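You operate a simulated robot arm through the tools that you are given. There is no shell and no other tool. Be economical: measure what you need, move in short steps, check, and stop when the job is done.

You run a simulated two-armed robot. Do the job below in one go: nothing can be reset, and whatever is moved stays where it is left.

JOB
Take the lid off the yellow tin and lay it down on the plate bench.

The check looks at the end state, three seconds after you hand in, the way a careful person would. Anything else that was tipped, shoved, dropped, spilled or broken makes it a failure. Lids that push on must go on centred and level and be pressed home; caps that screw on are set level and turned clockwise until they are tight.

ROBOT AND FRAMES
Two 7-joint arms with two-finger parallel grippers on one trunk, on a base that drives. Base frame: it is fixed to the floor where the robot stands at the start and does not move with it; the origin is under the middle of the robot, x ahead of it, y to its left, z up; the surface under the hand at the start is at about z = 800. Readings come in mm, degrees, newtons and seconds.
The left shoulder is at the start at [50, 177, 1129], the right one opposite. With the tool pointing down near the work surface each hand reaches from about 220 to 700 mm from the robot's upright axis, wherever it stands, measured 20 degrees to its own side. Payload 3.43 kg a hand.
Tool frame (each hand has its own): the origin (TCP) lies between the finger pads and is the grasp point; the fingertips stand 34 mm ahead of it; z points along the fingers, y is the line along which they close. The gripper opens to 128 mm. The fingers are 24 mm wide and 12 mm thick; the gripper's body (48 by 130 mm) begins 96 mm behind the TCP.
Orientation is told as [roll, pitch, yaw] about the base's x, y, z axes, in that order, counted from this pose: with the fingers straight down and closing along the base's y, the tool's x points along the base's -x, its y along +y and its z along -z.

CONTROLS
- The arms move only by the tool jog_arm. It takes "left_deltas", "right_deltas" or both (then of equal length, played together; a hand with none holds still); each is a list of rows, each a list of 3 entries, a list of its own where there are three numbers: the shift along the base's x, y, z in units of 200 mm (1.0 is 200 mm), then the turn, a rotation vector about the base's x, y, z in units of 180 degrees (1.0 is 180 degrees), then the opening, from 0 (shut) to 1 (fully open). In form: [[[tx, ty, tz], [wx, wy, wz], claw], ...]. A call has 1 to 10 rows; each row is the pose to reach, as a shift and turn from the pose commanded when the call began. A call with a number of a shift or a turn outside -1 to 1 is refused whole. Rows are played at 5 a second. More than 50 mm and 8.6 degrees between two rows, or a gripper value outside its range, and nothing of the call is played. Where a pose cannot be reached the arm comes as near as it can. A force on the tool above 40 N (or 10 N above the force at the start of the call, whichever is more), or a blocked arm, ends the call early, and 0.2 s more pass. The fingers move at their own pace (about 108 mm/s each) and stop on an object; they squeeze with about 41 N. The grip force told is the motor's: it shows also when the fingers shut on nothing. Time passes only in rows, and 0.2 s behind the last, so rows that repeat a pose let the fingers close. The reply holds the time, the measured pose of the TCP, the force on the tool along the base axes, the opening and the grip force, in the units named above and with some noise, with the torque about the TCP (base axes, N m) and any sound that the robot's microphone picked up.
- Cameras (640 x 400 px; columns grow to the right, rows downward): "scene" is now at [158.9, 1, 1294.5]; the picture's right is [0.02, -1.00, 0.00], its down [-0.56, -0.01, -0.83] and it looks along [0.83, 0.02, -0.56] (base axes); focal length 287 px, centre (320, 200). "left" rides on the left gripper at [76, 11, -160] in its tool frame; the picture's right is [-0.15, 0.99, 0.00], its down [-0.88, -0.13, -0.46] and it looks along [-0.45, -0.07, 0.89] (tool axes); focal length 234 px, centre (320, 200). "right" rides on the right gripper at [76, -11, -160] in its tool frame; the picture's right is [0.15, 0.99, 0.00], its down [-0.88, 0.13, -0.46] and it looks along [-0.45, 0.07, 0.89] (tool axes); focal length 234 px, centre (320, 200).
- grab_frame(camera): a new picture of that camera. No time passes.
- lift_body(by): slides the trunk up (or, below 0, down) by that many mm; the arms and the scene camera ride with it, the base frame stays. It gives what a move gives, with no picture.
- roll_base(legs): drives the robot by 1 to 6 legs, each [ahead, turn to the left] in mm and degrees, along the robot's own axes; the way and the turn of a leg run together, so that a leg with both is an arc; at most 1500 mm and 180 degrees a leg. The arms and the cameras ride along, it lands a little off, and it stops where it bumps. It gives what a move gives.
- head_to(pan, tilt): turns the head with the scene camera to pan (to the left, within 80 degrees either way) and tilt (down, from -29 to 69), counted from straight ahead of the robot. It gives what a move gives.
- locate(camera, pixels): for up to 12 pixels [column, row] of the newest picture of that camera ("zoom" is the newest enlarged one), the place [x, y, z] in the base frame of the surface seen there, good to about 2 mm. No time passes.
- enlarge(camera, box): a new picture of the part [left, top, right, bottom] of that camera's present view, enlarged. No time passes.
- sign_off(): hands the job in; it is judged then, once.

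Keep the steps short. Do not move on a guess: measure, check each grasp and each placing, and mend mistakes. In all there are 80 turns and 78 pictures (those below and enlarged ones count). Leave the grippers open and the arms clear of the work at the hand-in unless told otherwise, and finish with a single line.

The tools are called after "Call:" by a JSON object that holds its "op" and its "data". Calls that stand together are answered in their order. jog_arm: Moves the arms, as the interface text tells. Its arguments: {"type":"object","properties":{"left_deltas":{"type":"array"},"right_deltas":{"type":"array"}},"required":[]} The other tools are called the same way: lift_body (by) slides the trunk up or down; roll_base (legs) drives the base; head_to (pan, tilt) turns the head that bears the scene camera; grab_frame (camera) takes a picture; locate (camera, pixels) gives the place of the surface under pixels of a picture; enlarge (camera, box) takes an enlarged picture of a part of a camera's view; sign_off () hands the job in.

At the start:

```text
t: 0.0
left_position: [525.9, 218.1, 1109.1]
left_ee_rot: [-0.1, 0.0, 0.2]
left_wrist_force: [-0.2, 0.2, -0.2]
left_ft_torque: [0.01, -0.06, 0.0]
left_width: 128.0
left_gripper_force: 0.0
right_position: [403.5, -173.9, 1124.1]
right_ee_rot: [-0.1, 0.0, -0.1]
right_wrist_force: [0.3, 0.6, -0.8]
right_ft_torque: [0.0, 0.0, -0.01]
right_width: 127.9
right_gripper_force: 0.1
trunk travel left (down, up): [-300.0, 101.0]
robot x, y, heading: [-2.7, -0.2, -0.1]
head pan, tilt: [1.3, 34.1]
```

scene: 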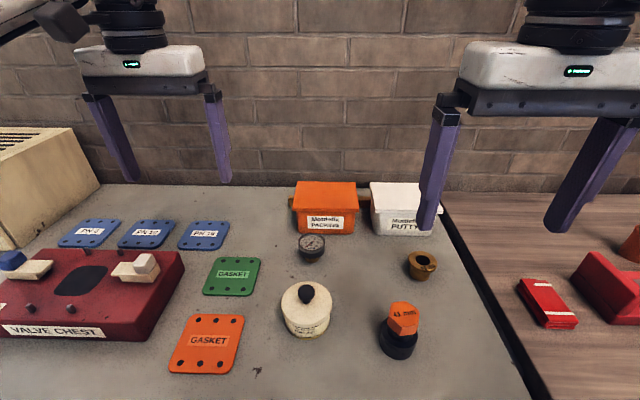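
right: 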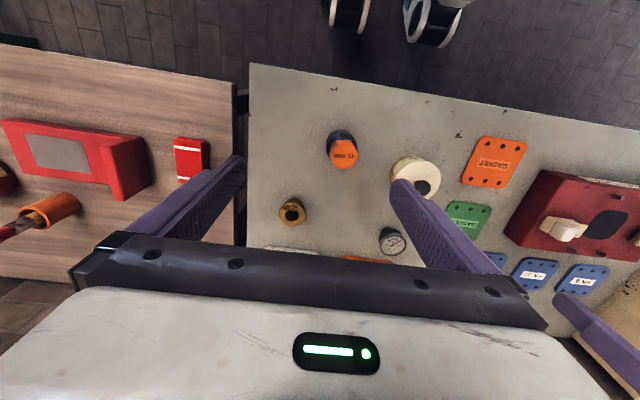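
left: 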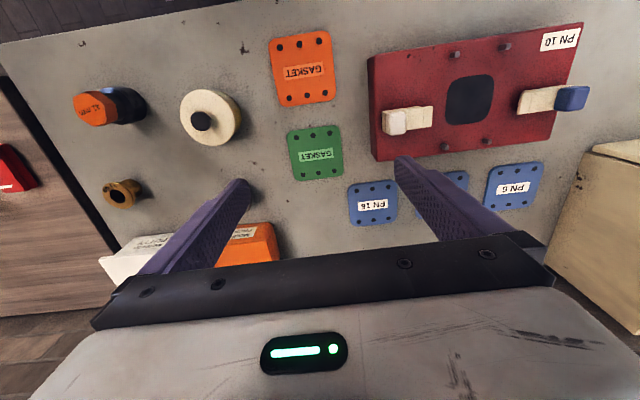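

I see a cream tin with a black knob near (306,308). I'll enlarge it and look around for other tins and benches.

Call:
{"op": "enlarge", "data": {"camera": "scene", "box": [250, 230, 450, 370]}}

Call:
{"op": "locate", "data": {"camera": "scene", "pixels": [[306, 292], [306, 285], [290, 302], [323, 302], [306, 336], [260, 340], [350, 290], [440, 340], [600, 360], [403, 310], [312, 242], [285, 270]]}}

Call:
{"op": "head_to", "data": {"pan": -60, "tilt": 35}}

Call:
{"op": "grab_frame", "data": {"camera": "scene"}}

Call:
{"op": "head_to", "data": {"pan": 60, "tilt": 35}}

Call:
{"op": "grab_frame", "data": {"camera": "scene"}}

```text
2.86 times, centred on (350, 300) of scene
```

zoom: 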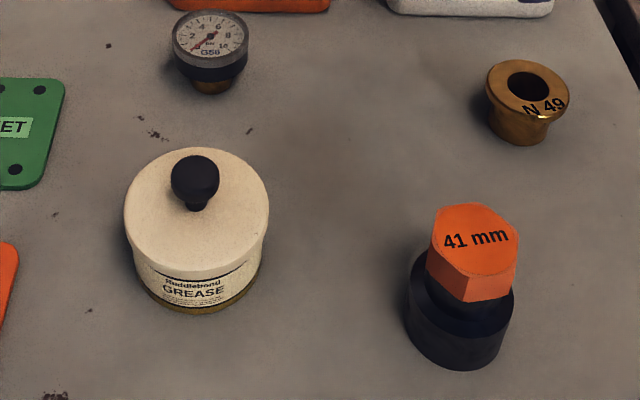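

```text
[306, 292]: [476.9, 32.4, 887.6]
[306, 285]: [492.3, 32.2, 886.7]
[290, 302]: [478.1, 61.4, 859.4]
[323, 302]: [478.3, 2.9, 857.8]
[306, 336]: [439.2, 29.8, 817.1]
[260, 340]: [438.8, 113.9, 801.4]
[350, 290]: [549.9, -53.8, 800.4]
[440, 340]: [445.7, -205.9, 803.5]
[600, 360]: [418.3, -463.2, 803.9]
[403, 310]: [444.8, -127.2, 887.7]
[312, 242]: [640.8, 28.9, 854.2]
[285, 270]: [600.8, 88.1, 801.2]
```

```text
t: 1.3
left_position: [526.7, 218.8, 1108.4]
left_ee_rot: [0.0, -0.1, 0.2]
left_wrist_force: [-0.3, -0.1, 0.0]
left_ft_torque: [0.03, 0.01, 0.03]
left_width: 128.3
left_gripper_force: 0.0
right_position: [403.9, -173.6, 1124.8]
right_ee_rot: [0.0, 0.0, -0.2]
right_wrist_force: [0.3, 0.4, -0.7]
right_ft_torque: [-0.01, 0.01, -0.01]
right_width: 127.8
right_gripper_force: 0.1
trunk travel left (down, up): [-300.0, 101.0]
robot x, y, heading: [0.5, -0.9, -0.0]
head pan, tilt: [-60.0, 35.0]
```

```text
73 pictures are left
```

scene: 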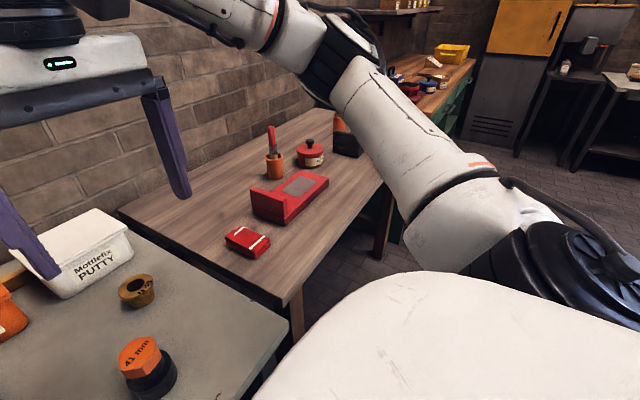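

```text
t: 3.3
left_position: [525.9, 218.4, 1109.8]
left_ee_rot: [0.0, 0.0, 0.1]
left_wrist_force: [-0.5, 0.1, -0.1]
left_ft_torque: [-0.01, 0.0, -0.03]
left_width: 128.1
left_gripper_force: 0.0
right_position: [404.3, -175.4, 1125.8]
right_ee_rot: [0.1, 0.0, 0.0]
right_wrist_force: [0.1, 0.3, 0.0]
right_ft_torque: [-0.01, 0.01, -0.03]
right_width: 128.1
right_gripper_force: 0.1
trunk travel left (down, up): [-300.0, 101.0]
robot x, y, heading: [1.1, 1.6, 0.0]
head pan, tilt: [60.0, 35.0]
```

```text
72 pictures are left
```

scene: 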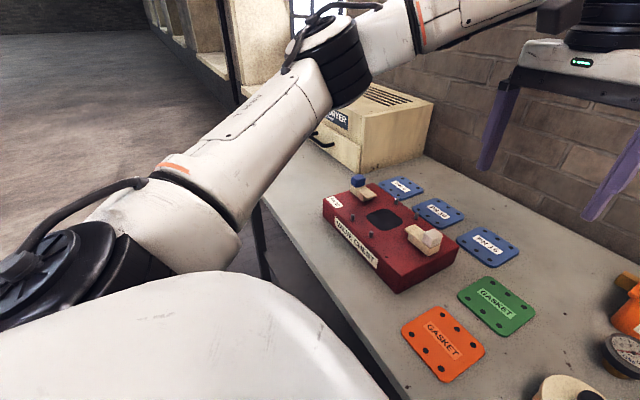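

There's also a red tin on the wooden bench. I'll check whether there are other tins and what the benches are called before choosing.

Call:
{"op": "head_to", "data": {"pan": -78, "tilt": 18}}

Call:
{"op": "grab_frame", "data": {"camera": "scene"}}

Call:
{"op": "enlarge", "data": {"camera": "scene", "box": [100, 40, 420, 240]}}

Call:
{"op": "head_to", "data": {"pan": 78, "tilt": 10}}

Call:
{"op": "grab_frame", "data": {"camera": "scene"}}

Call:
{"op": "head_to", "data": {"pan": 0, "tilt": 5}}

Call:
{"op": "grab_frame", "data": {"camera": "scene"}}

```text
t: 5.5
left_position: [526.3, 218.0, 1109.5]
left_ee_rot: [-0.1, -0.1, 0.1]
left_wrist_force: [0.2, -0.6, -0.4]
left_ft_torque: [0.0, 0.04, 0.01]
left_width: 128.2
left_gripper_force: 0.0
right_position: [404.4, -174.4, 1124.4]
right_ee_rot: [0.0, 0.0, -0.1]
right_wrist_force: [0.3, -0.1, 0.4]
right_ft_torque: [0.01, -0.01, 0.0]
right_width: 128.1
right_gripper_force: 0.1
trunk travel left (down, up): [-300.0, 101.0]
robot x, y, heading: [1.9, 2.3, 0.2]
head pan, tilt: [-78.0, 18.0]
```

```text
71 pictures are left
```

scene: 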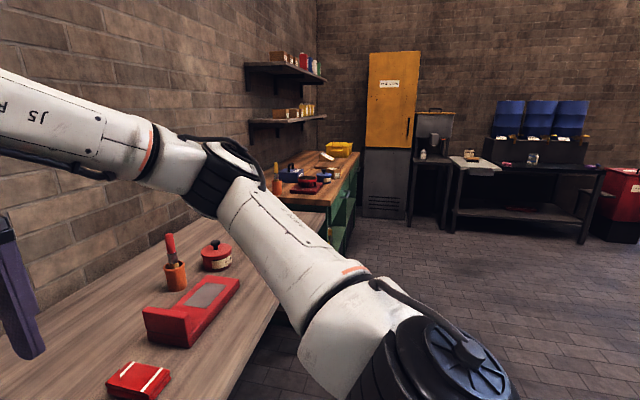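

```text
2.00 times, centred on (260, 140) of scene
```

zoom: 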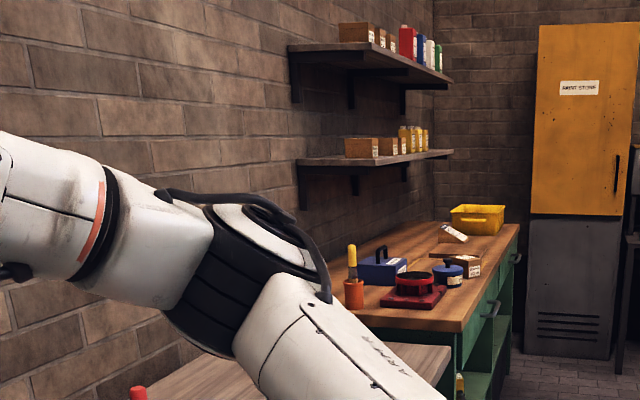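

```text
t: 7.9
left_position: [524.4, 218.4, 1109.5]
left_ee_rot: [-0.1, 0.0, 0.1]
left_wrist_force: [0.1, 0.0, 0.0]
left_ft_torque: [0.01, 0.01, -0.01]
left_width: 127.9
left_gripper_force: 0.0
right_position: [404.3, -175.6, 1125.0]
right_ee_rot: [0.1, 0.0, -0.1]
right_wrist_force: [-0.1, -0.5, 0.5]
right_ft_torque: [0.0, 0.0, 0.01]
right_width: 127.9
right_gripper_force: 0.0
trunk travel left (down, up): [-300.0, 101.0]
robot x, y, heading: [-3.5, -1.6, -0.1]
head pan, tilt: [78.0, 10.0]
```

```text
69 pictures are left
```

scene: 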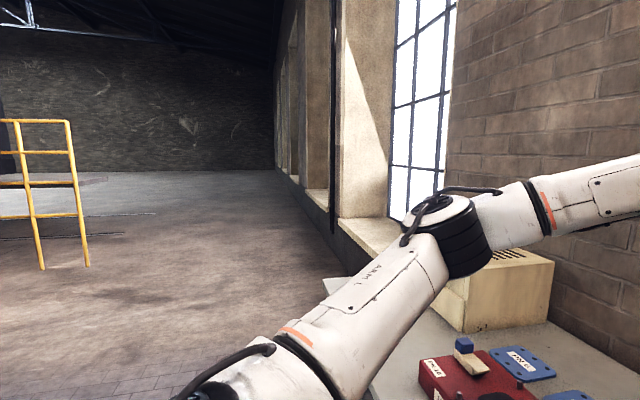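

```text
t: 9.4
left_position: [524.8, 219.6, 1109.4]
left_ee_rot: [0.1, 0.0, 0.1]
left_wrist_force: [-0.1, -0.3, -0.4]
left_ft_torque: [-0.02, -0.01, -0.01]
left_width: 128.2
left_gripper_force: 0.1
right_position: [404.6, -175.3, 1124.5]
right_ee_rot: [0.0, -0.1, -0.1]
right_wrist_force: [0.2, -0.9, 0.0]
right_ft_torque: [0.0, 0.05, 0.01]
right_width: 128.2
right_gripper_force: 0.1
trunk travel left (down, up): [-300.0, 101.0]
robot x, y, heading: [-1.3, -1.7, 0.0]
head pan, tilt: [0.0, 5.0]
```

```text
68 pictures are left
```

scene: 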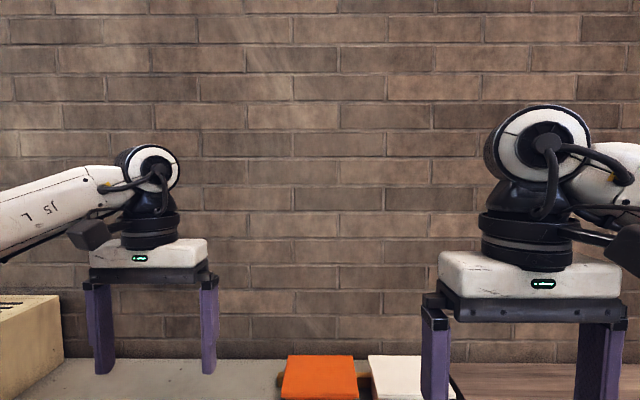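

The remaining candidates are far off on the right. I'll zoom in on those, and on the cream tin through the left hand camera.

Call:
{"op": "head_to", "data": {"pan": -80, "tilt": 18}}

Call:
{"op": "enlarge", "data": {"camera": "scene", "box": [390, 80, 640, 240]}}

Call:
{"op": "enlarge", "data": {"camera": "scene", "box": [220, 40, 380, 140]}}

Call:
{"op": "enlarge", "data": {"camera": "scene", "box": [110, 130, 430, 330]}}

Call:
{"op": "enlarge", "data": {"camera": "left", "box": [130, 60, 290, 160]}}

```text
t: 11.0
left_position: [525.4, 217.8, 1109.5]
left_ee_rot: [-0.1, 0.0, 0.2]
left_wrist_force: [0.0, 1.3, 0.5]
left_ft_torque: [0.03, -0.04, 0.01]
left_width: 128.0
left_gripper_force: 0.1
right_position: [403.9, -173.8, 1126.0]
right_ee_rot: [0.0, 0.0, -0.1]
right_wrist_force: [-0.5, -0.6, 0.2]
right_ft_torque: [-0.01, 0.0, -0.01]
right_width: 127.9
right_gripper_force: 0.1
trunk travel left (down, up): [-300.0, 101.0]
robot x, y, heading: [-1.1, 1.7, -0.1]
head pan, tilt: [-80.0, 18.0]
```

```text
2.50 times, centred on (515, 160) of scene
```

zoom: 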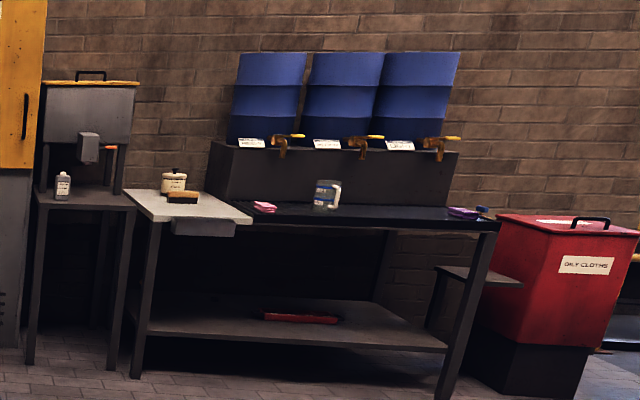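

```text
4.00 times, centred on (300, 90) of scene
```

zoom: 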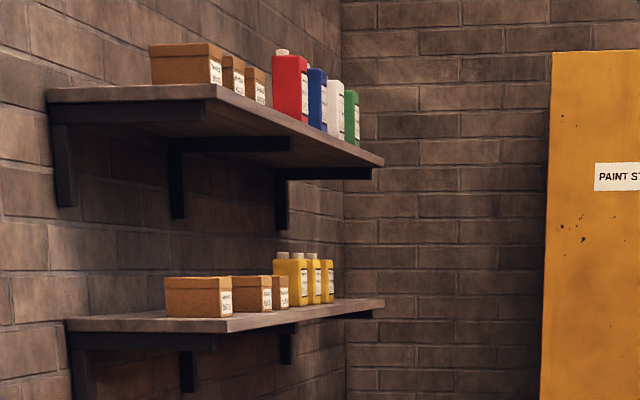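

```text
2.00 times, centred on (270, 230) of scene
```

zoom: 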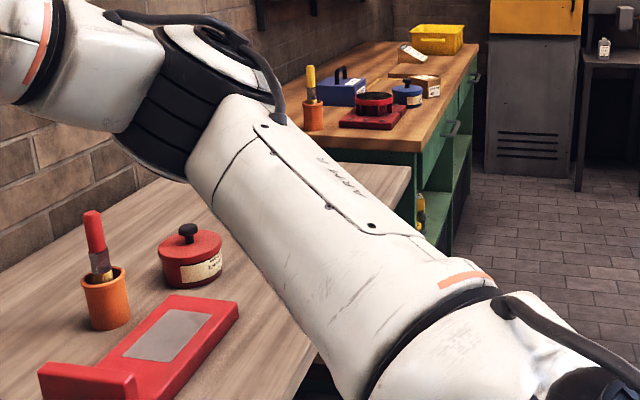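

```text
4.00 times, centred on (210, 110) of left
```

zoom: 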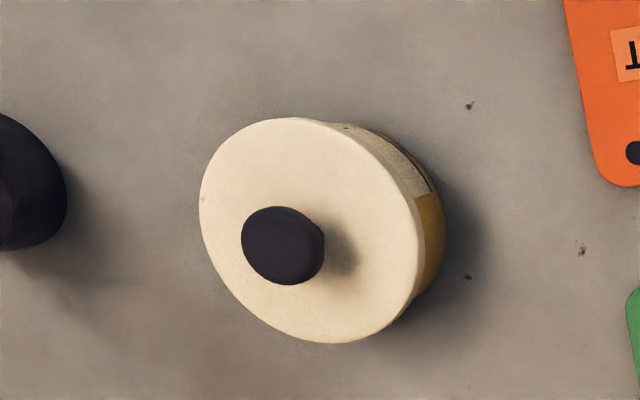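

The can below the cream lid shows a yellow body, while the others are red, blue and white, so this is the yellow tin. It stands on the steel plate bench. Now I'll measure it precisely.

Call:
{"op": "head_to", "data": {"pan": 0, "tilt": 50}}

Call:
{"op": "grab_frame", "data": {"camera": "scene"}}

Call:
{"op": "enlarge", "data": {"camera": "scene", "box": [260, 150, 360, 240]}}

Call:
{"op": "grab_frame", "data": {"camera": "left"}}

Call:
{"op": "locate", "data": {"camera": "left", "pixels": [[200, 121], [195, 121], [205, 121], [200, 116], [200, 127], [182, 110], [233, 115], [207, 143], [203, 91], [237, 130], [190, 97]]}}

```text
t: 12.5
left_position: [526.0, 220.2, 1110.3]
left_ee_rot: [0.0, 0.0, 0.1]
left_wrist_force: [-0.7, -0.3, -0.1]
left_ft_torque: [0.03, -0.03, 0.02]
left_width: 128.2
left_gripper_force: 0.1
right_position: [404.7, -174.8, 1126.7]
right_ee_rot: [0.1, 0.0, -0.1]
right_wrist_force: [0.5, 0.3, -0.8]
right_ft_torque: [-0.01, -0.02, -0.01]
right_width: 127.6
right_gripper_force: 0.1
trunk travel left (down, up): [-300.0, 101.0]
robot x, y, heading: [2.6, -0.0, -0.1]
head pan, tilt: [0.0, 50.0]
```

```text
63 pictures are left
```

scene: 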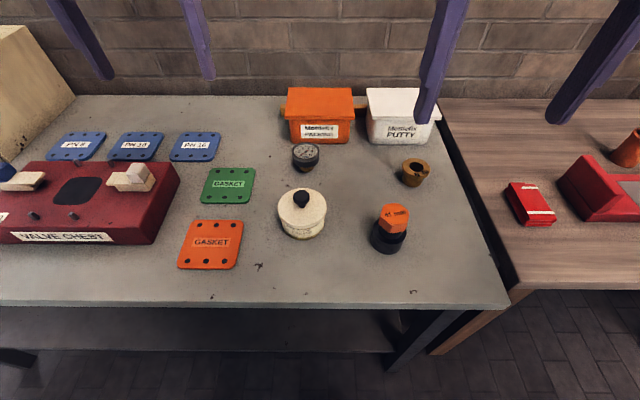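

```text
4.44 times, centred on (310, 195) of scene
```

zoom: 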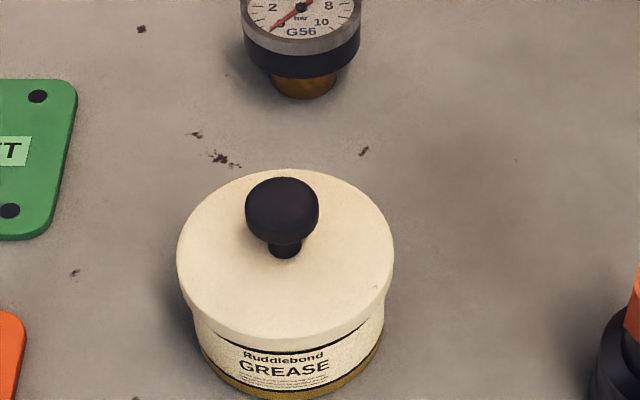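

```text
61 pictures are left
```

left: 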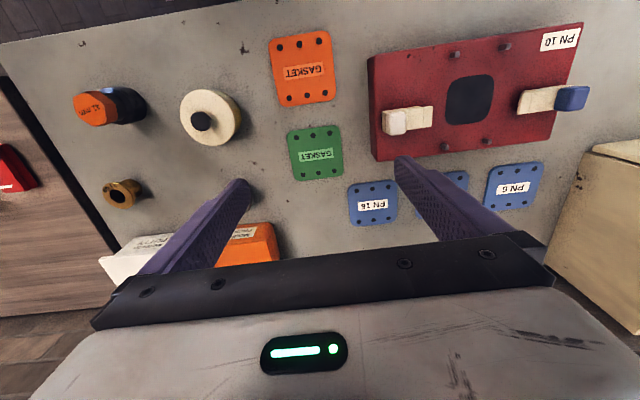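

```text
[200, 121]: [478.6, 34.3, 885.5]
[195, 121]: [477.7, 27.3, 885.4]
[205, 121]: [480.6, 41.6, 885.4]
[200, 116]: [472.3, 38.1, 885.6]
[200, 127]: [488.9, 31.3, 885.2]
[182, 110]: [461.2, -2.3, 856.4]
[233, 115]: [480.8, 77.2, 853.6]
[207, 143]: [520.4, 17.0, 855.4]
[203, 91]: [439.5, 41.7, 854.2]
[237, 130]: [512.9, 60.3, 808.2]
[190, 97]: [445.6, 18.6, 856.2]
```

The lid's top is at z≈856 with its centre near (480, 35) and radius about 42. The knob's top is at z≈886 and about 24 mm wide. I'll bring the left hand above it first.

Call:
{"op": "jog_arm", "data": {"left_deltas": [[[-0.04, -0.153, -0.1], [0, 0, 0], 0.6], [[-0.08, -0.307, -0.2], [0, 0, 0], 0.6], [[-0.12, -0.46, -0.3], [0, 0, 0], 0.6], [[-0.155, -0.613, -0.4], [0, 0, 0], 0.6], [[-0.195, -0.767, -0.5], [0, 0, 0], 0.6], [[-0.23, -0.92, -0.6], [0, 0, 0], 0.6], [[-0.23, -0.92, -0.6], [0, 0, 0], 0.6]]}}

Call:
{"op": "grab_frame", "data": {"camera": "left"}}

Call:
{"op": "grab_frame", "data": {"camera": "scene"}}

```text
t: 14.1
left_position: [478.5, 34.9, 991.6]
left_ee_rot: [0.0, 0.0, 0.0]
left_wrist_force: [-0.3, 1.1, -0.4]
left_ft_torque: [0.03, 0.0, 0.0]
left_width: 76.9
left_gripper_force: 0.2
right_position: [403.8, -173.8, 1124.6]
right_ee_rot: [0.0, 0.0, -0.1]
right_wrist_force: [-0.2, -1.8, -0.1]
right_ft_torque: [0.02, -0.01, 0.03]
right_width: 128.0
right_gripper_force: 0.0
trunk travel left (down, up): [-300.0, 101.0]
robot x, y, heading: [-0.3, -2.1, -0.1]
head pan, tilt: [0.0, 50.0]
```

```text
60 pictures are left
```

left: 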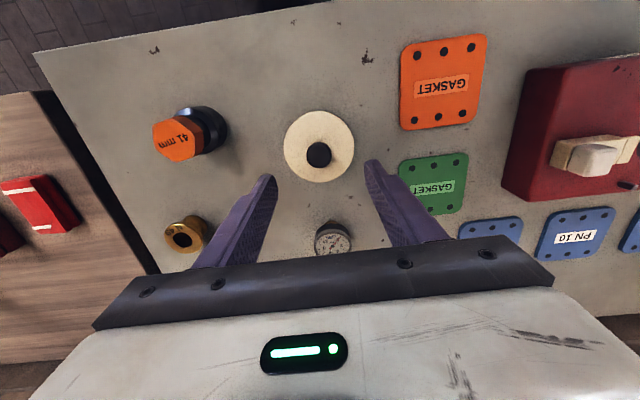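

```text
59 pictures are left
```

scene: 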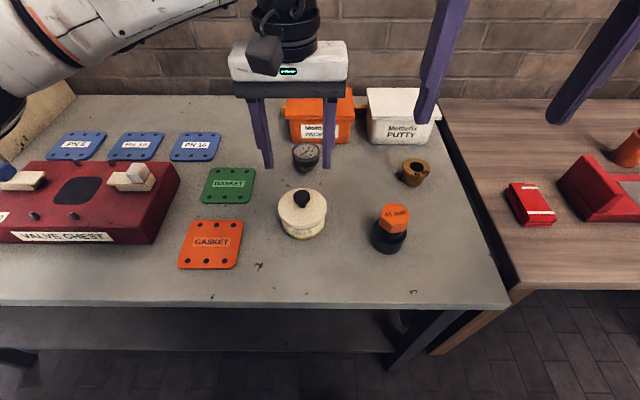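

The hand is aligned at (478.5, 35). I'll recheck the knob with the hand camera at closer range.

Call:
{"op": "locate", "data": {"camera": "left", "pixels": [[319, 154], [309, 154], [329, 154], [319, 145], [319, 164], [286, 146], [352, 146], [318, 114], [318, 180]]}}

```text
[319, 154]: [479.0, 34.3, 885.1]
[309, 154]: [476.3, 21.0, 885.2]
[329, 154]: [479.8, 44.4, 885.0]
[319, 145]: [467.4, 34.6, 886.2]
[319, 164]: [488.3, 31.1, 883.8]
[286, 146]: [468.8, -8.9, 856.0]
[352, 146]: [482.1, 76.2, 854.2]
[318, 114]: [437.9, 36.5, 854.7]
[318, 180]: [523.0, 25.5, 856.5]
```

Knob centre is about (478.5, 33). I'll go down 95 mm to put the tips near z 862, then look before closing.

Call:
{"op": "jog_arm", "data": {"left_deltas": [[[0, -0.005, -0.2], [0, 0, 0], 0.6], [[0, -0.005, -0.4], [0, 0, 0], 0.6], [[0, -0.005, -0.475], [0, 0, 0], 0.6], [[0, -0.005, -0.475], [0, 0, 0], 0.6]]}}

Call:
{"op": "enlarge", "data": {"camera": "scene", "box": [240, 120, 370, 250]}}

```text
t: 15.1
left_position: [478.2, 34.8, 898.1]
left_ee_rot: [0.0, 0.0, 0.0]
left_wrist_force: [0.3, 0.1, -0.1]
left_ft_torque: [-0.02, 0.0, -0.02]
left_width: 77.0
left_gripper_force: 0.1
right_position: [404.2, -174.5, 1125.6]
right_ee_rot: [0.0, 0.0, 0.0]
right_wrist_force: [-0.3, 0.8, 0.3]
right_ft_torque: [0.03, 0.02, 0.02]
right_width: 128.1
right_gripper_force: 0.1
trunk travel left (down, up): [-300.0, 101.0]
robot x, y, heading: [-1.5, -4.4, 0.0]
head pan, tilt: [0.0, 50.0]
```

```text
3.08 times, centred on (305, 185) of scene
```

zoom: 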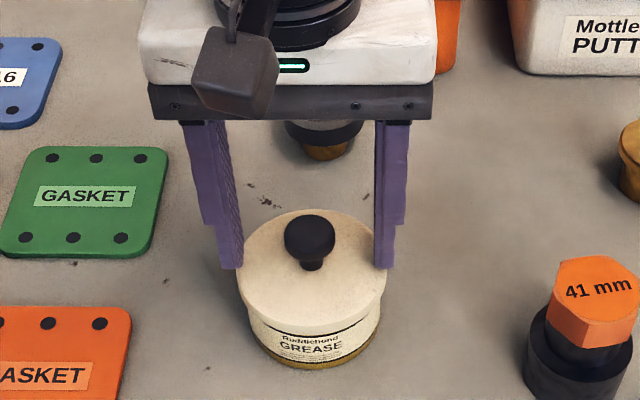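

The fingers straddle the knob and clear the lid. Now I'll close on it.

Call:
{"op": "jog_arm", "data": {"left_deltas": [[[0, 0, 0], [0, 0, 0], 0.4], [[0, 0, 0], [0, 0, 0], 0.25], [[0, 0, 0], [0, 0, 0], 0.15], [[0, 0, 0], [0, 0, 0], 0.05], [[0, 0, 0], [0, 0, 0], 0.0], [[0, 0, 0], [0, 0, 0], 0.0]]}}

Call:
{"op": "enlarge", "data": {"camera": "scene", "box": [240, 120, 370, 250]}}

```text
t: 16.5
left_position: [477.3, 34.5, 896.1]
left_ee_rot: [0.0, 0.0, 0.1]
left_wrist_force: [0.0, 0.8, -0.4]
left_ft_torque: [0.0, 0.0, 0.02]
left_width: 27.6
left_gripper_force: 40.7
right_position: [404.7, -174.5, 1125.3]
right_ee_rot: [0.0, -0.1, -0.2]
right_wrist_force: [-0.3, -1.4, 0.8]
right_ft_torque: [-0.02, 0.0, 0.01]
right_width: 128.1
right_gripper_force: 0.1
trunk travel left (down, up): [-300.0, 101.0]
robot x, y, heading: [0.4, 1.3, 0.2]
head pan, tilt: [0.0, 50.0]
heard: snap
```

```text
3.08 times, centred on (305, 185) of scene
```

zoom: 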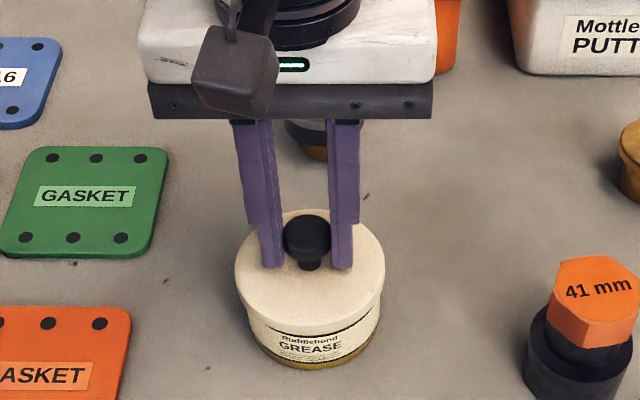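

The grip holds at 27.6 mm, but I heard a snap. I'll lift very gently, a few mm, and read the force.

Call:
{"op": "jog_arm", "data": {"left_deltas": [[[0, 0, 0.01], [0, 0, 0], 0.0], [[0, 0, 0.02], [0, 0, 0], 0.0], [[0, 0, 0.03], [0, 0, 0], 0.0], [[0, 0, 0.04], [0, 0, 0], 0.0], [[0, 0, 0.05], [0, 0, 0], 0.0]]}}

Call:
{"op": "enlarge", "data": {"camera": "scene", "box": [260, 150, 350, 250]}}

```text
t: 17.7
left_position: [479.3, 32.8, 903.7]
left_ee_rot: [0.0, 0.1, 0.1]
left_wrist_force: [0.0, 0.1, -0.3]
left_ft_torque: [-0.03, -0.05, 0.03]
left_width: 28.0
left_gripper_force: 40.8
right_position: [405.2, -173.7, 1126.2]
right_ee_rot: [0.0, 0.0, 0.0]
right_wrist_force: [-0.7, -0.4, -0.1]
right_ft_torque: [0.03, -0.03, -0.03]
right_width: 128.2
right_gripper_force: 0.0
trunk travel left (down, up): [-300.0, 101.0]
robot x, y, heading: [-1.6, 1.8, 0.2]
head pan, tilt: [0.0, 50.0]
```

```text
4.00 times, centred on (305, 200) of scene
```

zoom: 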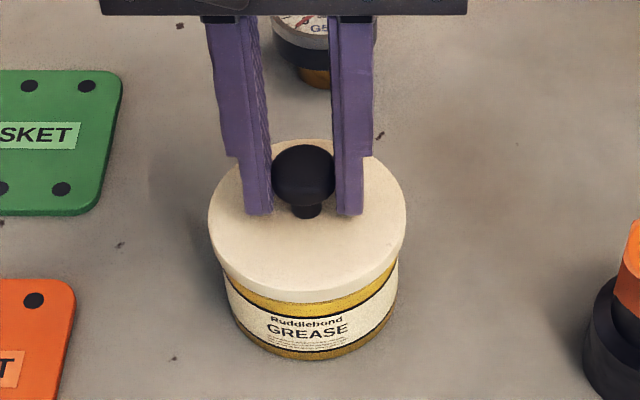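

The lid is coming up and showing the yellow band, with the tin staying put and no resistance. I'll keep lifting.

Call:
{"op": "jog_arm", "data": {"left_deltas": [[[0, 0, 0.05], [0, 0, 0], 0.0], [[0, 0, 0.1], [0, 0, 0], 0.0], [[0, 0, 0.2], [0, 0, 0], 0.0], [[0, 0, 0.35], [0, 0, 0], 0.0], [[0, 0, 0.5], [0, 0, 0], 0.0]]}}

Call:
{"op": "grab_frame", "data": {"camera": "scene"}}

Call:
{"op": "enlarge", "data": {"camera": "scene", "box": [260, 120, 360, 250]}}

```text
t: 18.9
left_position: [481.7, 33.4, 1005.3]
left_ee_rot: [0.0, 0.0, 0.1]
left_wrist_force: [-0.1, 0.2, 0.2]
left_ft_torque: [0.01, -0.03, -0.01]
left_width: 28.2
left_gripper_force: 41.3
right_position: [404.4, -174.5, 1124.8]
right_ee_rot: [-0.1, -0.1, -0.1]
right_wrist_force: [0.7, 0.6, -0.2]
right_ft_torque: [-0.01, -0.04, 0.01]
right_width: 127.9
right_gripper_force: 0.0
trunk travel left (down, up): [-300.0, 101.0]
robot x, y, heading: [0.3, -0.7, 0.2]
head pan, tilt: [0.0, 50.0]
```

```text
55 pictures are left
```

scene: 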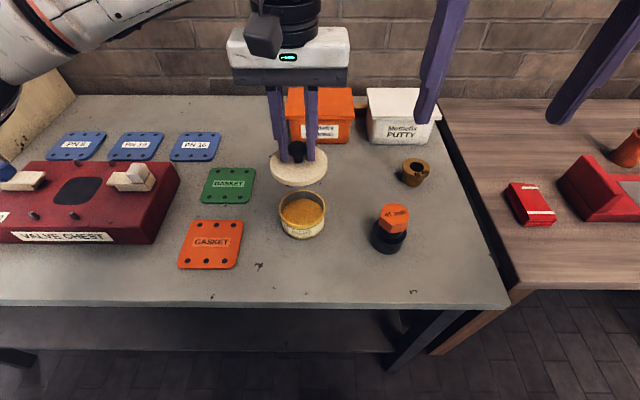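

```text
3.08 times, centred on (310, 185) of scene
```

zoom: 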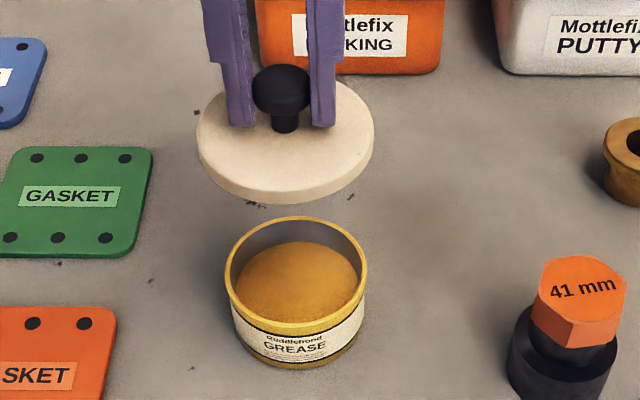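

The lid is off and held level, and the tin hasn't moved. Next I'll measure a free patch near (565, -60) and the lid's lower edge.

Call:
{"op": "locate", "data": {"camera": "scene", "pixels": [[350, 190], [375, 190], [345, 170], [375, 170], [365, 215], [388, 246], [415, 185], [402, 172], [299, 188], [299, 181], [340, 140], [305, 168]]}}

Call:
{"op": "grab_frame", "data": {"camera": "left"}}

Call:
{"op": "enlarge", "data": {"camera": "right", "box": [250, 60, 510, 240]}}

```text
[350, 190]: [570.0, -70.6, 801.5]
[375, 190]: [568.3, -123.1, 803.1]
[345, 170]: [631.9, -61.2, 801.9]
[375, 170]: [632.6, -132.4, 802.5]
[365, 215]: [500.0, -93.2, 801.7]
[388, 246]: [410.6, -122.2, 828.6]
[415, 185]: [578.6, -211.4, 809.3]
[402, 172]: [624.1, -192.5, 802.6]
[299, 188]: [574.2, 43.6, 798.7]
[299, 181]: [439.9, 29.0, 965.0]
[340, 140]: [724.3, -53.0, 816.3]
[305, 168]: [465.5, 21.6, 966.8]
```

```text
53 pictures are left
```

left: 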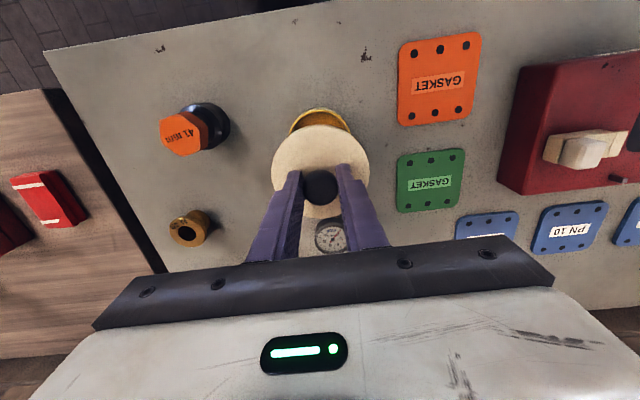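

```text
2.22 times, centred on (380, 150) of right
```

zoom: 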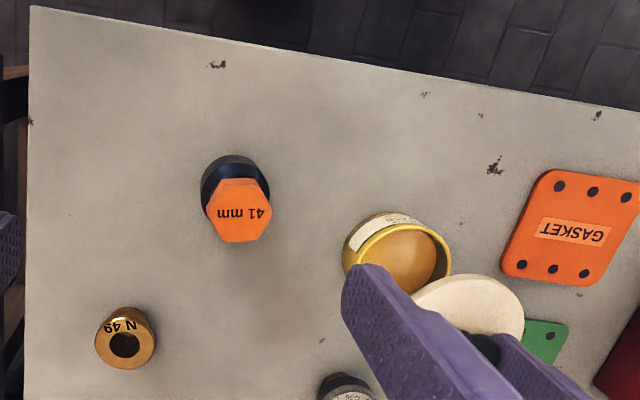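

The patch around (565, -75) is clear: bare bench at z≈802, more than 50 mm from anything. I'll carry the lid across at height.

Call:
{"op": "jog_arm", "data": {"left_deltas": [[[0.1, -0.135, 0], [0, 0, 0], 0.0], [[0.21, -0.27, 0], [0, 0, 0], 0.0], [[0.315, -0.405, 0], [0, 0, 0], 0.0], [[0.42, -0.54, 0], [0, 0, 0], 0.0], [[0.42, -0.54, 0], [0, 0, 0], 0.0], [[0.42, -0.54, -0.2], [0, 0, 0], 0.0], [[0.42, -0.54, -0.4], [0, 0, 0], 0.0], [[0.42, -0.54, -0.55], [0, 0, 0], 0.0], [[0.42, -0.54, -0.55], [0, 0, 0], 0.0]]}}

Call:
{"op": "enlarge", "data": {"camera": "scene", "box": [270, 90, 430, 250]}}

```text
t: 20.9
left_position: [563.7, -76.9, 892.3]
left_ee_rot: [-0.1, 0.1, 0.0]
left_wrist_force: [-0.4, 0.0, -0.6]
left_ft_torque: [0.0, -0.01, 0.02]
left_width: 28.5
left_gripper_force: 40.6
left hand out of reach, approached as far as the arm can: row 4, 5
right_position: [403.1, -174.4, 1124.4]
right_ee_rot: [0.0, 0.0, -0.1]
right_wrist_force: [0.0, -0.1, 0.4]
right_ft_torque: [-0.03, 0.01, 0.01]
right_width: 128.1
right_gripper_force: 0.0
trunk travel left (down, up): [-300.0, 101.0]
robot x, y, heading: [-0.3, 0.0, 0.1]
head pan, tilt: [0.0, 50.0]
```

```text
2.50 times, centred on (350, 170) of scene
```

zoom: 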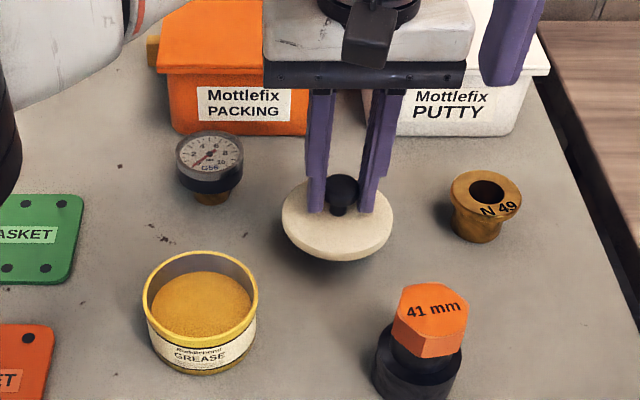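

The lid hangs above clear bench. I'll measure its rim height to know how far down to go.

Call:
{"op": "locate", "data": {"camera": "zoom", "pixels": [[337, 245], [337, 256], [290, 215], [388, 225], [337, 225], [318, 252], [360, 252]]}}

```text
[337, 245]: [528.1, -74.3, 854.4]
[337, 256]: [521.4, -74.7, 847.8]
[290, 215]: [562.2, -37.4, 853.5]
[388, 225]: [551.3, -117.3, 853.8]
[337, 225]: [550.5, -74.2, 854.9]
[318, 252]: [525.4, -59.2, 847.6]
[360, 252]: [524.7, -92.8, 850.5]
```

The rim's underside is at about z 846, with the bench at 801.5. I'll go down 34 mm, then creep.

Call:
{"op": "jog_arm", "data": {"left_deltas": [[[0, 0, -0.08], [0, 0, 0], 0.0], [[0, 0, -0.14], [0, 0, 0], 0.0], [[0, 0, -0.17], [0, 0, 0], 0.0], [[0, 0, -0.17], [0, 0, 0], 0.0]]}}

Call:
{"op": "jog_arm", "data": {"left_deltas": [[[0, 0, -0.01], [0, 0, 0], 0.0], [[0, 0, -0.02], [0, 0, 0], 0.0], [[0, 0, -0.025], [0, 0, 0], 0.0], [[0, 0, -0.03], [0, 0, 0], 0.0]]}}

Call:
{"op": "enlarge", "data": {"camera": "scene", "box": [300, 130, 390, 230]}}

```text
t: 21.9
left_position: [564.1, -75.2, 859.5]
left_ee_rot: [0.0, -0.1, 0.1]
left_wrist_force: [0.2, 0.6, -0.4]
left_ft_torque: [-0.02, -0.01, -0.02]
left_width: 28.4
left_gripper_force: 40.4
right_position: [404.0, -175.3, 1125.7]
right_ee_rot: [0.1, 0.0, 0.0]
right_wrist_force: [-0.4, 0.7, 0.2]
right_ft_torque: [-0.02, -0.01, 0.02]
right_width: 127.8
right_gripper_force: 0.1
trunk travel left (down, up): [-300.0, 101.0]
robot x, y, heading: [2.1, 0.2, 0.1]
head pan, tilt: [0.0, 50.0]
```

```text
t: 22.9
left_position: [563.6, -74.2, 852.0]
left_ee_rot: [0.1, 0.0, 0.0]
left_wrist_force: [1.0, -0.1, -2.0]
left_ft_torque: [0.02, 0.01, 0.01]
left_width: 28.3
left_gripper_force: 40.9
right_position: [404.8, -174.7, 1125.6]
right_ee_rot: [0.0, -0.1, -0.1]
right_wrist_force: [0.8, 0.0, -0.5]
right_ft_torque: [0.0, -0.03, -0.01]
right_width: 128.3
right_gripper_force: 0.0
trunk travel left (down, up): [-300.0, 101.0]
robot x, y, heading: [-0.0, -3.6, 0.1]
head pan, tilt: [0.0, 50.0]
```

```text
4.00 times, centred on (345, 180) of scene
```

zoom: 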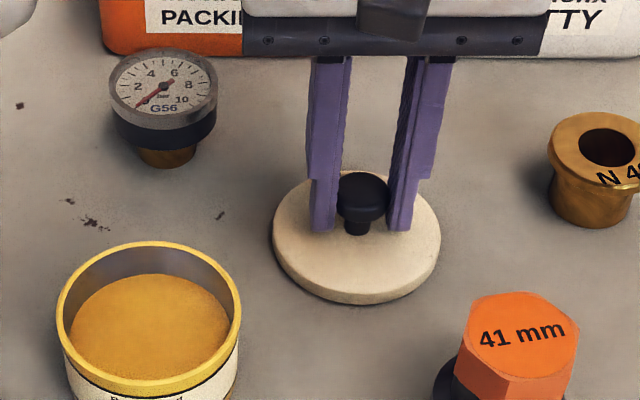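

The lid is nearly on the bench and the force is only just changing. I'll creep a few mm more.

Call:
{"op": "jog_arm", "data": {"left_deltas": [[[0, 0, -0.005], [0, 0, 0], 0.0], [[0, 0, -0.01], [0, 0, 0], 0.0], [[0, 0, -0.01], [0, 0, 0], 0.0]]}}

Call:
{"op": "locate", "data": {"camera": "zoom", "pixels": [[357, 285], [300, 235], [420, 235], [357, 299], [357, 312], [290, 270], [425, 272]]}}

```text
t: 23.7
left_position: [565.2, -74.5, 852.1]
left_ee_rot: [0.1, 0.0, 0.1]
left_wrist_force: [-0.1, -0.5, -1.0]
left_ft_torque: [-0.01, 0.02, -0.06]
left_width: 28.2
left_gripper_force: 41.4
right_position: [404.9, -174.9, 1126.0]
right_ee_rot: [0.0, 0.0, -0.1]
right_wrist_force: [-0.5, -0.2, 0.9]
right_ft_torque: [-0.03, 0.01, -0.06]
right_width: 128.1
right_gripper_force: 0.0
trunk travel left (down, up): [-300.0, 101.0]
robot x, y, heading: [3.6, -5.0, -0.0]
head pan, tilt: [0.0, 50.0]
```

```text
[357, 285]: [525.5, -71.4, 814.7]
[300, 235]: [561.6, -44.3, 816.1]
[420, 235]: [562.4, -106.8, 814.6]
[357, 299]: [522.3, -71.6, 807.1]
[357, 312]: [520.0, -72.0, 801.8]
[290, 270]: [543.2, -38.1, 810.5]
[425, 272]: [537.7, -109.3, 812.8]
```

The lid's top is at about 813 and its rim bottom still 2-4 mm up. I'll keep creeping in 1 mm steps.

Call:
{"op": "jog_arm", "data": {"left_deltas": [[[0, 0, -0.005], [0, 0, 0], 0.0], [[0, 0, -0.01], [0, 0, 0], 0.0], [[0, 0, -0.01], [0, 0, 0], 0.0]]}}

Call:
{"op": "jog_arm", "data": {"left_deltas": [[[0, 0, -0.005], [0, 0, 0], 0.0], [[0, 0, -0.01], [0, 0, 0], 0.0], [[0, 0, -0.01], [0, 0, 0], 0.0]]}}

Call:
{"op": "enlarge", "data": {"camera": "scene", "box": [300, 130, 390, 230]}}

```text
t: 24.5
left_position: [564.3, -74.9, 851.0]
left_ee_rot: [0.0, 0.0, 0.2]
left_wrist_force: [-1.5, 1.4, 6.5]
left_ft_torque: [0.03, 0.04, 0.04]
left_width: 28.1
left_gripper_force: 40.8
right_position: [403.3, -174.1, 1124.5]
right_ee_rot: [0.0, 0.0, -0.2]
right_wrist_force: [0.4, 0.5, -0.2]
right_ft_torque: [-0.01, 0.0, 0.01]
right_width: 128.1
right_gripper_force: 0.1
trunk travel left (down, up): [-300.0, 101.0]
robot x, y, heading: [-2.9, -3.1, 0.3]
head pan, tilt: [0.0, 50.0]
```

```text
t: 25.3
left_position: [564.9, -74.3, 852.2]
left_ee_rot: [-0.1, -0.2, 0.0]
left_wrist_force: [-2.5, 1.2, 23.8]
left_ft_torque: [-0.03, 0.38, 0.01]
left_width: 28.3
left_gripper_force: 41.2
right_position: [402.5, -174.8, 1126.6]
right_ee_rot: [0.0, 0.0, -0.1]
right_wrist_force: [-0.2, 0.0, 0.4]
right_ft_torque: [-0.01, 0.02, -0.02]
right_width: 127.9
right_gripper_force: 0.1
trunk travel left (down, up): [-300.0, 101.0]
robot x, y, heading: [-2.8, -2.0, 0.4]
head pan, tilt: [0.0, 50.0]
```

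```text
4.00 times, centred on (345, 180) of scene
```

zoom: 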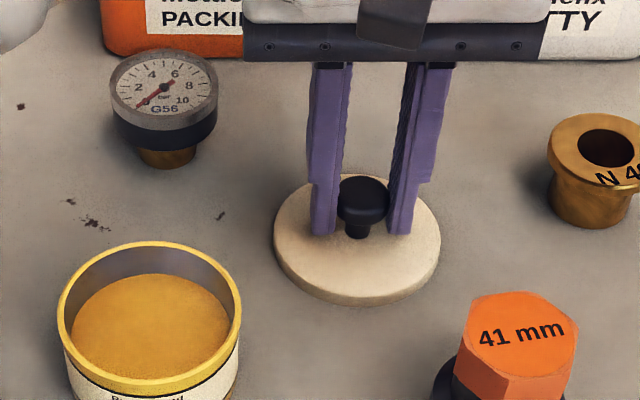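

Contact reads 24 N up, so the lid is on the bench. I'll back off 3 mm to ease the pressure, then open.

Call:
{"op": "jog_arm", "data": {"left_deltas": [[[0, 0, 0.01], [0, 0, 0], 0.0], [[0, 0, 0.015], [0, 0, 0], 0.0], [[0, 0, 0.015], [0, 0, 0], 0.25], [[0, 0, 0.015], [0, 0, 0], 0.4], [[0, 0, 0.015], [0, 0, 0], 0.5], [[0, 0, 0.015], [0, 0, 0], 0.5]]}}

Call:
{"op": "enlarge", "data": {"camera": "scene", "box": [300, 130, 390, 230]}}

```text
t: 26.7
left_position: [563.6, -73.5, 850.8]
left_ee_rot: [0.1, 0.1, 0.1]
left_wrist_force: [1.1, 0.2, -0.5]
left_ft_torque: [-0.01, 0.0, 0.03]
left_width: 64.1
left_gripper_force: 0.0
right_position: [404.6, -175.0, 1125.5]
right_ee_rot: [0.0, 0.0, -0.1]
right_wrist_force: [1.0, -0.6, 0.6]
right_ft_torque: [0.0, -0.02, 0.01]
right_width: 128.1
right_gripper_force: 0.1
trunk travel left (down, up): [-300.0, 101.0]
robot x, y, heading: [-1.4, -3.1, 0.3]
head pan, tilt: [0.0, 50.0]
```

```text
4.00 times, centred on (345, 180) of scene
```

zoom: 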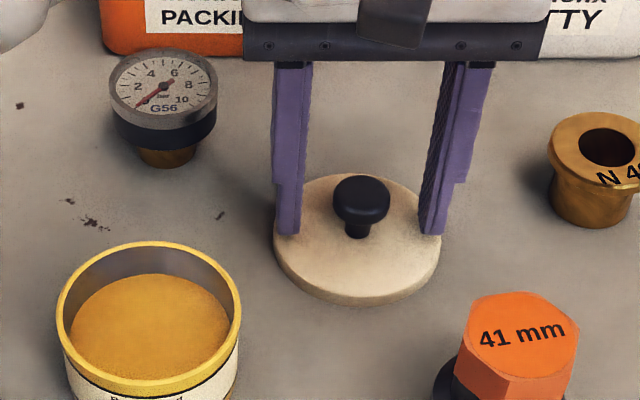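

The lid lies flat and is released. I'll lift straight up, then move back to the left and up, clear of the work.

Call:
{"op": "jog_arm", "data": {"left_deltas": [[[0, 0, 0.15], [0, 0, 0], 0.5], [[0, 0, 0.35], [0, 0, 0], 0.5], [[0, 0, 0.55], [0, 0, 0], 0.5], [[-0.08, 0.15, 0.65], [0, 0, 0], 0.5], [[-0.15, 0.3, 0.75], [0, 0, 0], 0.5], [[-0.2, 0.48, 0.85], [0, 0, 0], 0.5], [[-0.2, 0.66, 0.95], [0, 0, 0], 0.7], [[-0.2, 0.85, 1.0], [0, 0, 0], 0.9], [[-0.2, 1.0, 1.0], [0, 0, 0], 1.0], [[-0.2, 1.0, 1.0], [0, 0, 0], 1.0]]}}

Call:
{"op": "grab_frame", "data": {"camera": "scene"}}

Call:
{"op": "enlarge", "data": {"camera": "scene", "box": [270, 90, 430, 250]}}

Call:
{"op": "locate", "data": {"camera": "zoom", "pixels": [[337, 255], [305, 230], [375, 230], [345, 208], [322, 208], [200, 268], [200, 372]]}}

```text
t: 28.9
left_position: [525.3, 126.1, 1049.9]
left_ee_rot: [0.0, 0.0, 0.1]
left_wrist_force: [0.2, -0.6, 0.1]
left_ft_torque: [-0.02, 0.01, -0.02]
left_width: 127.9
left_gripper_force: 0.1
right_position: [403.6, -175.5, 1126.2]
right_ee_rot: [-0.1, 0.0, -0.1]
right_wrist_force: [0.1, 0.6, -0.9]
right_ft_torque: [0.01, -0.02, 0.05]
right_width: 128.0
right_gripper_force: 0.0
trunk travel left (down, up): [-300.0, 101.0]
robot x, y, heading: [0.1, 0.7, 0.2]
head pan, tilt: [0.0, 50.0]
```

```text
47 pictures are left
```

scene: 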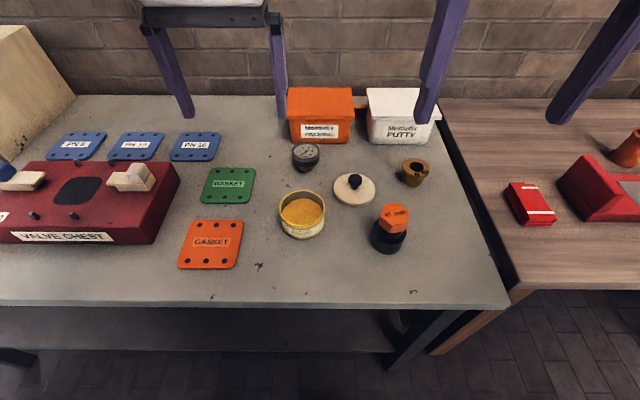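

```text
2.50 times, centred on (350, 170) of scene
```

zoom: 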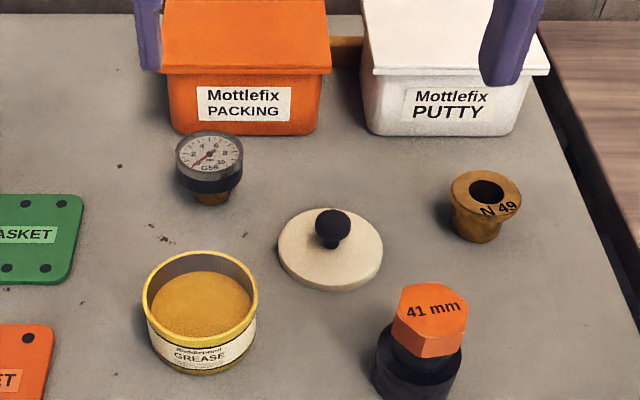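

```text
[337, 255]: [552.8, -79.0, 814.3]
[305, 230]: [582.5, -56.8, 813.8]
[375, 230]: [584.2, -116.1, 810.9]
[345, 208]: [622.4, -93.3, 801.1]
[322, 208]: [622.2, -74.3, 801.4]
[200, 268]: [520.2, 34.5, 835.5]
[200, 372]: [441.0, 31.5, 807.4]
```

The lid lies flat and alone on the plate bench. The tin is upright and nothing else has moved. Both hands are open and clear, so I'm handing in.

Call:
{"op": "sign_off", "data": {}}

```text
The job is handed in.
```

The yellow tin's lid is off and lying flat on the plate bench; the tin is upright where it was, nothing else moved, and a snap I heard as I gripped the knob left no visible damage.
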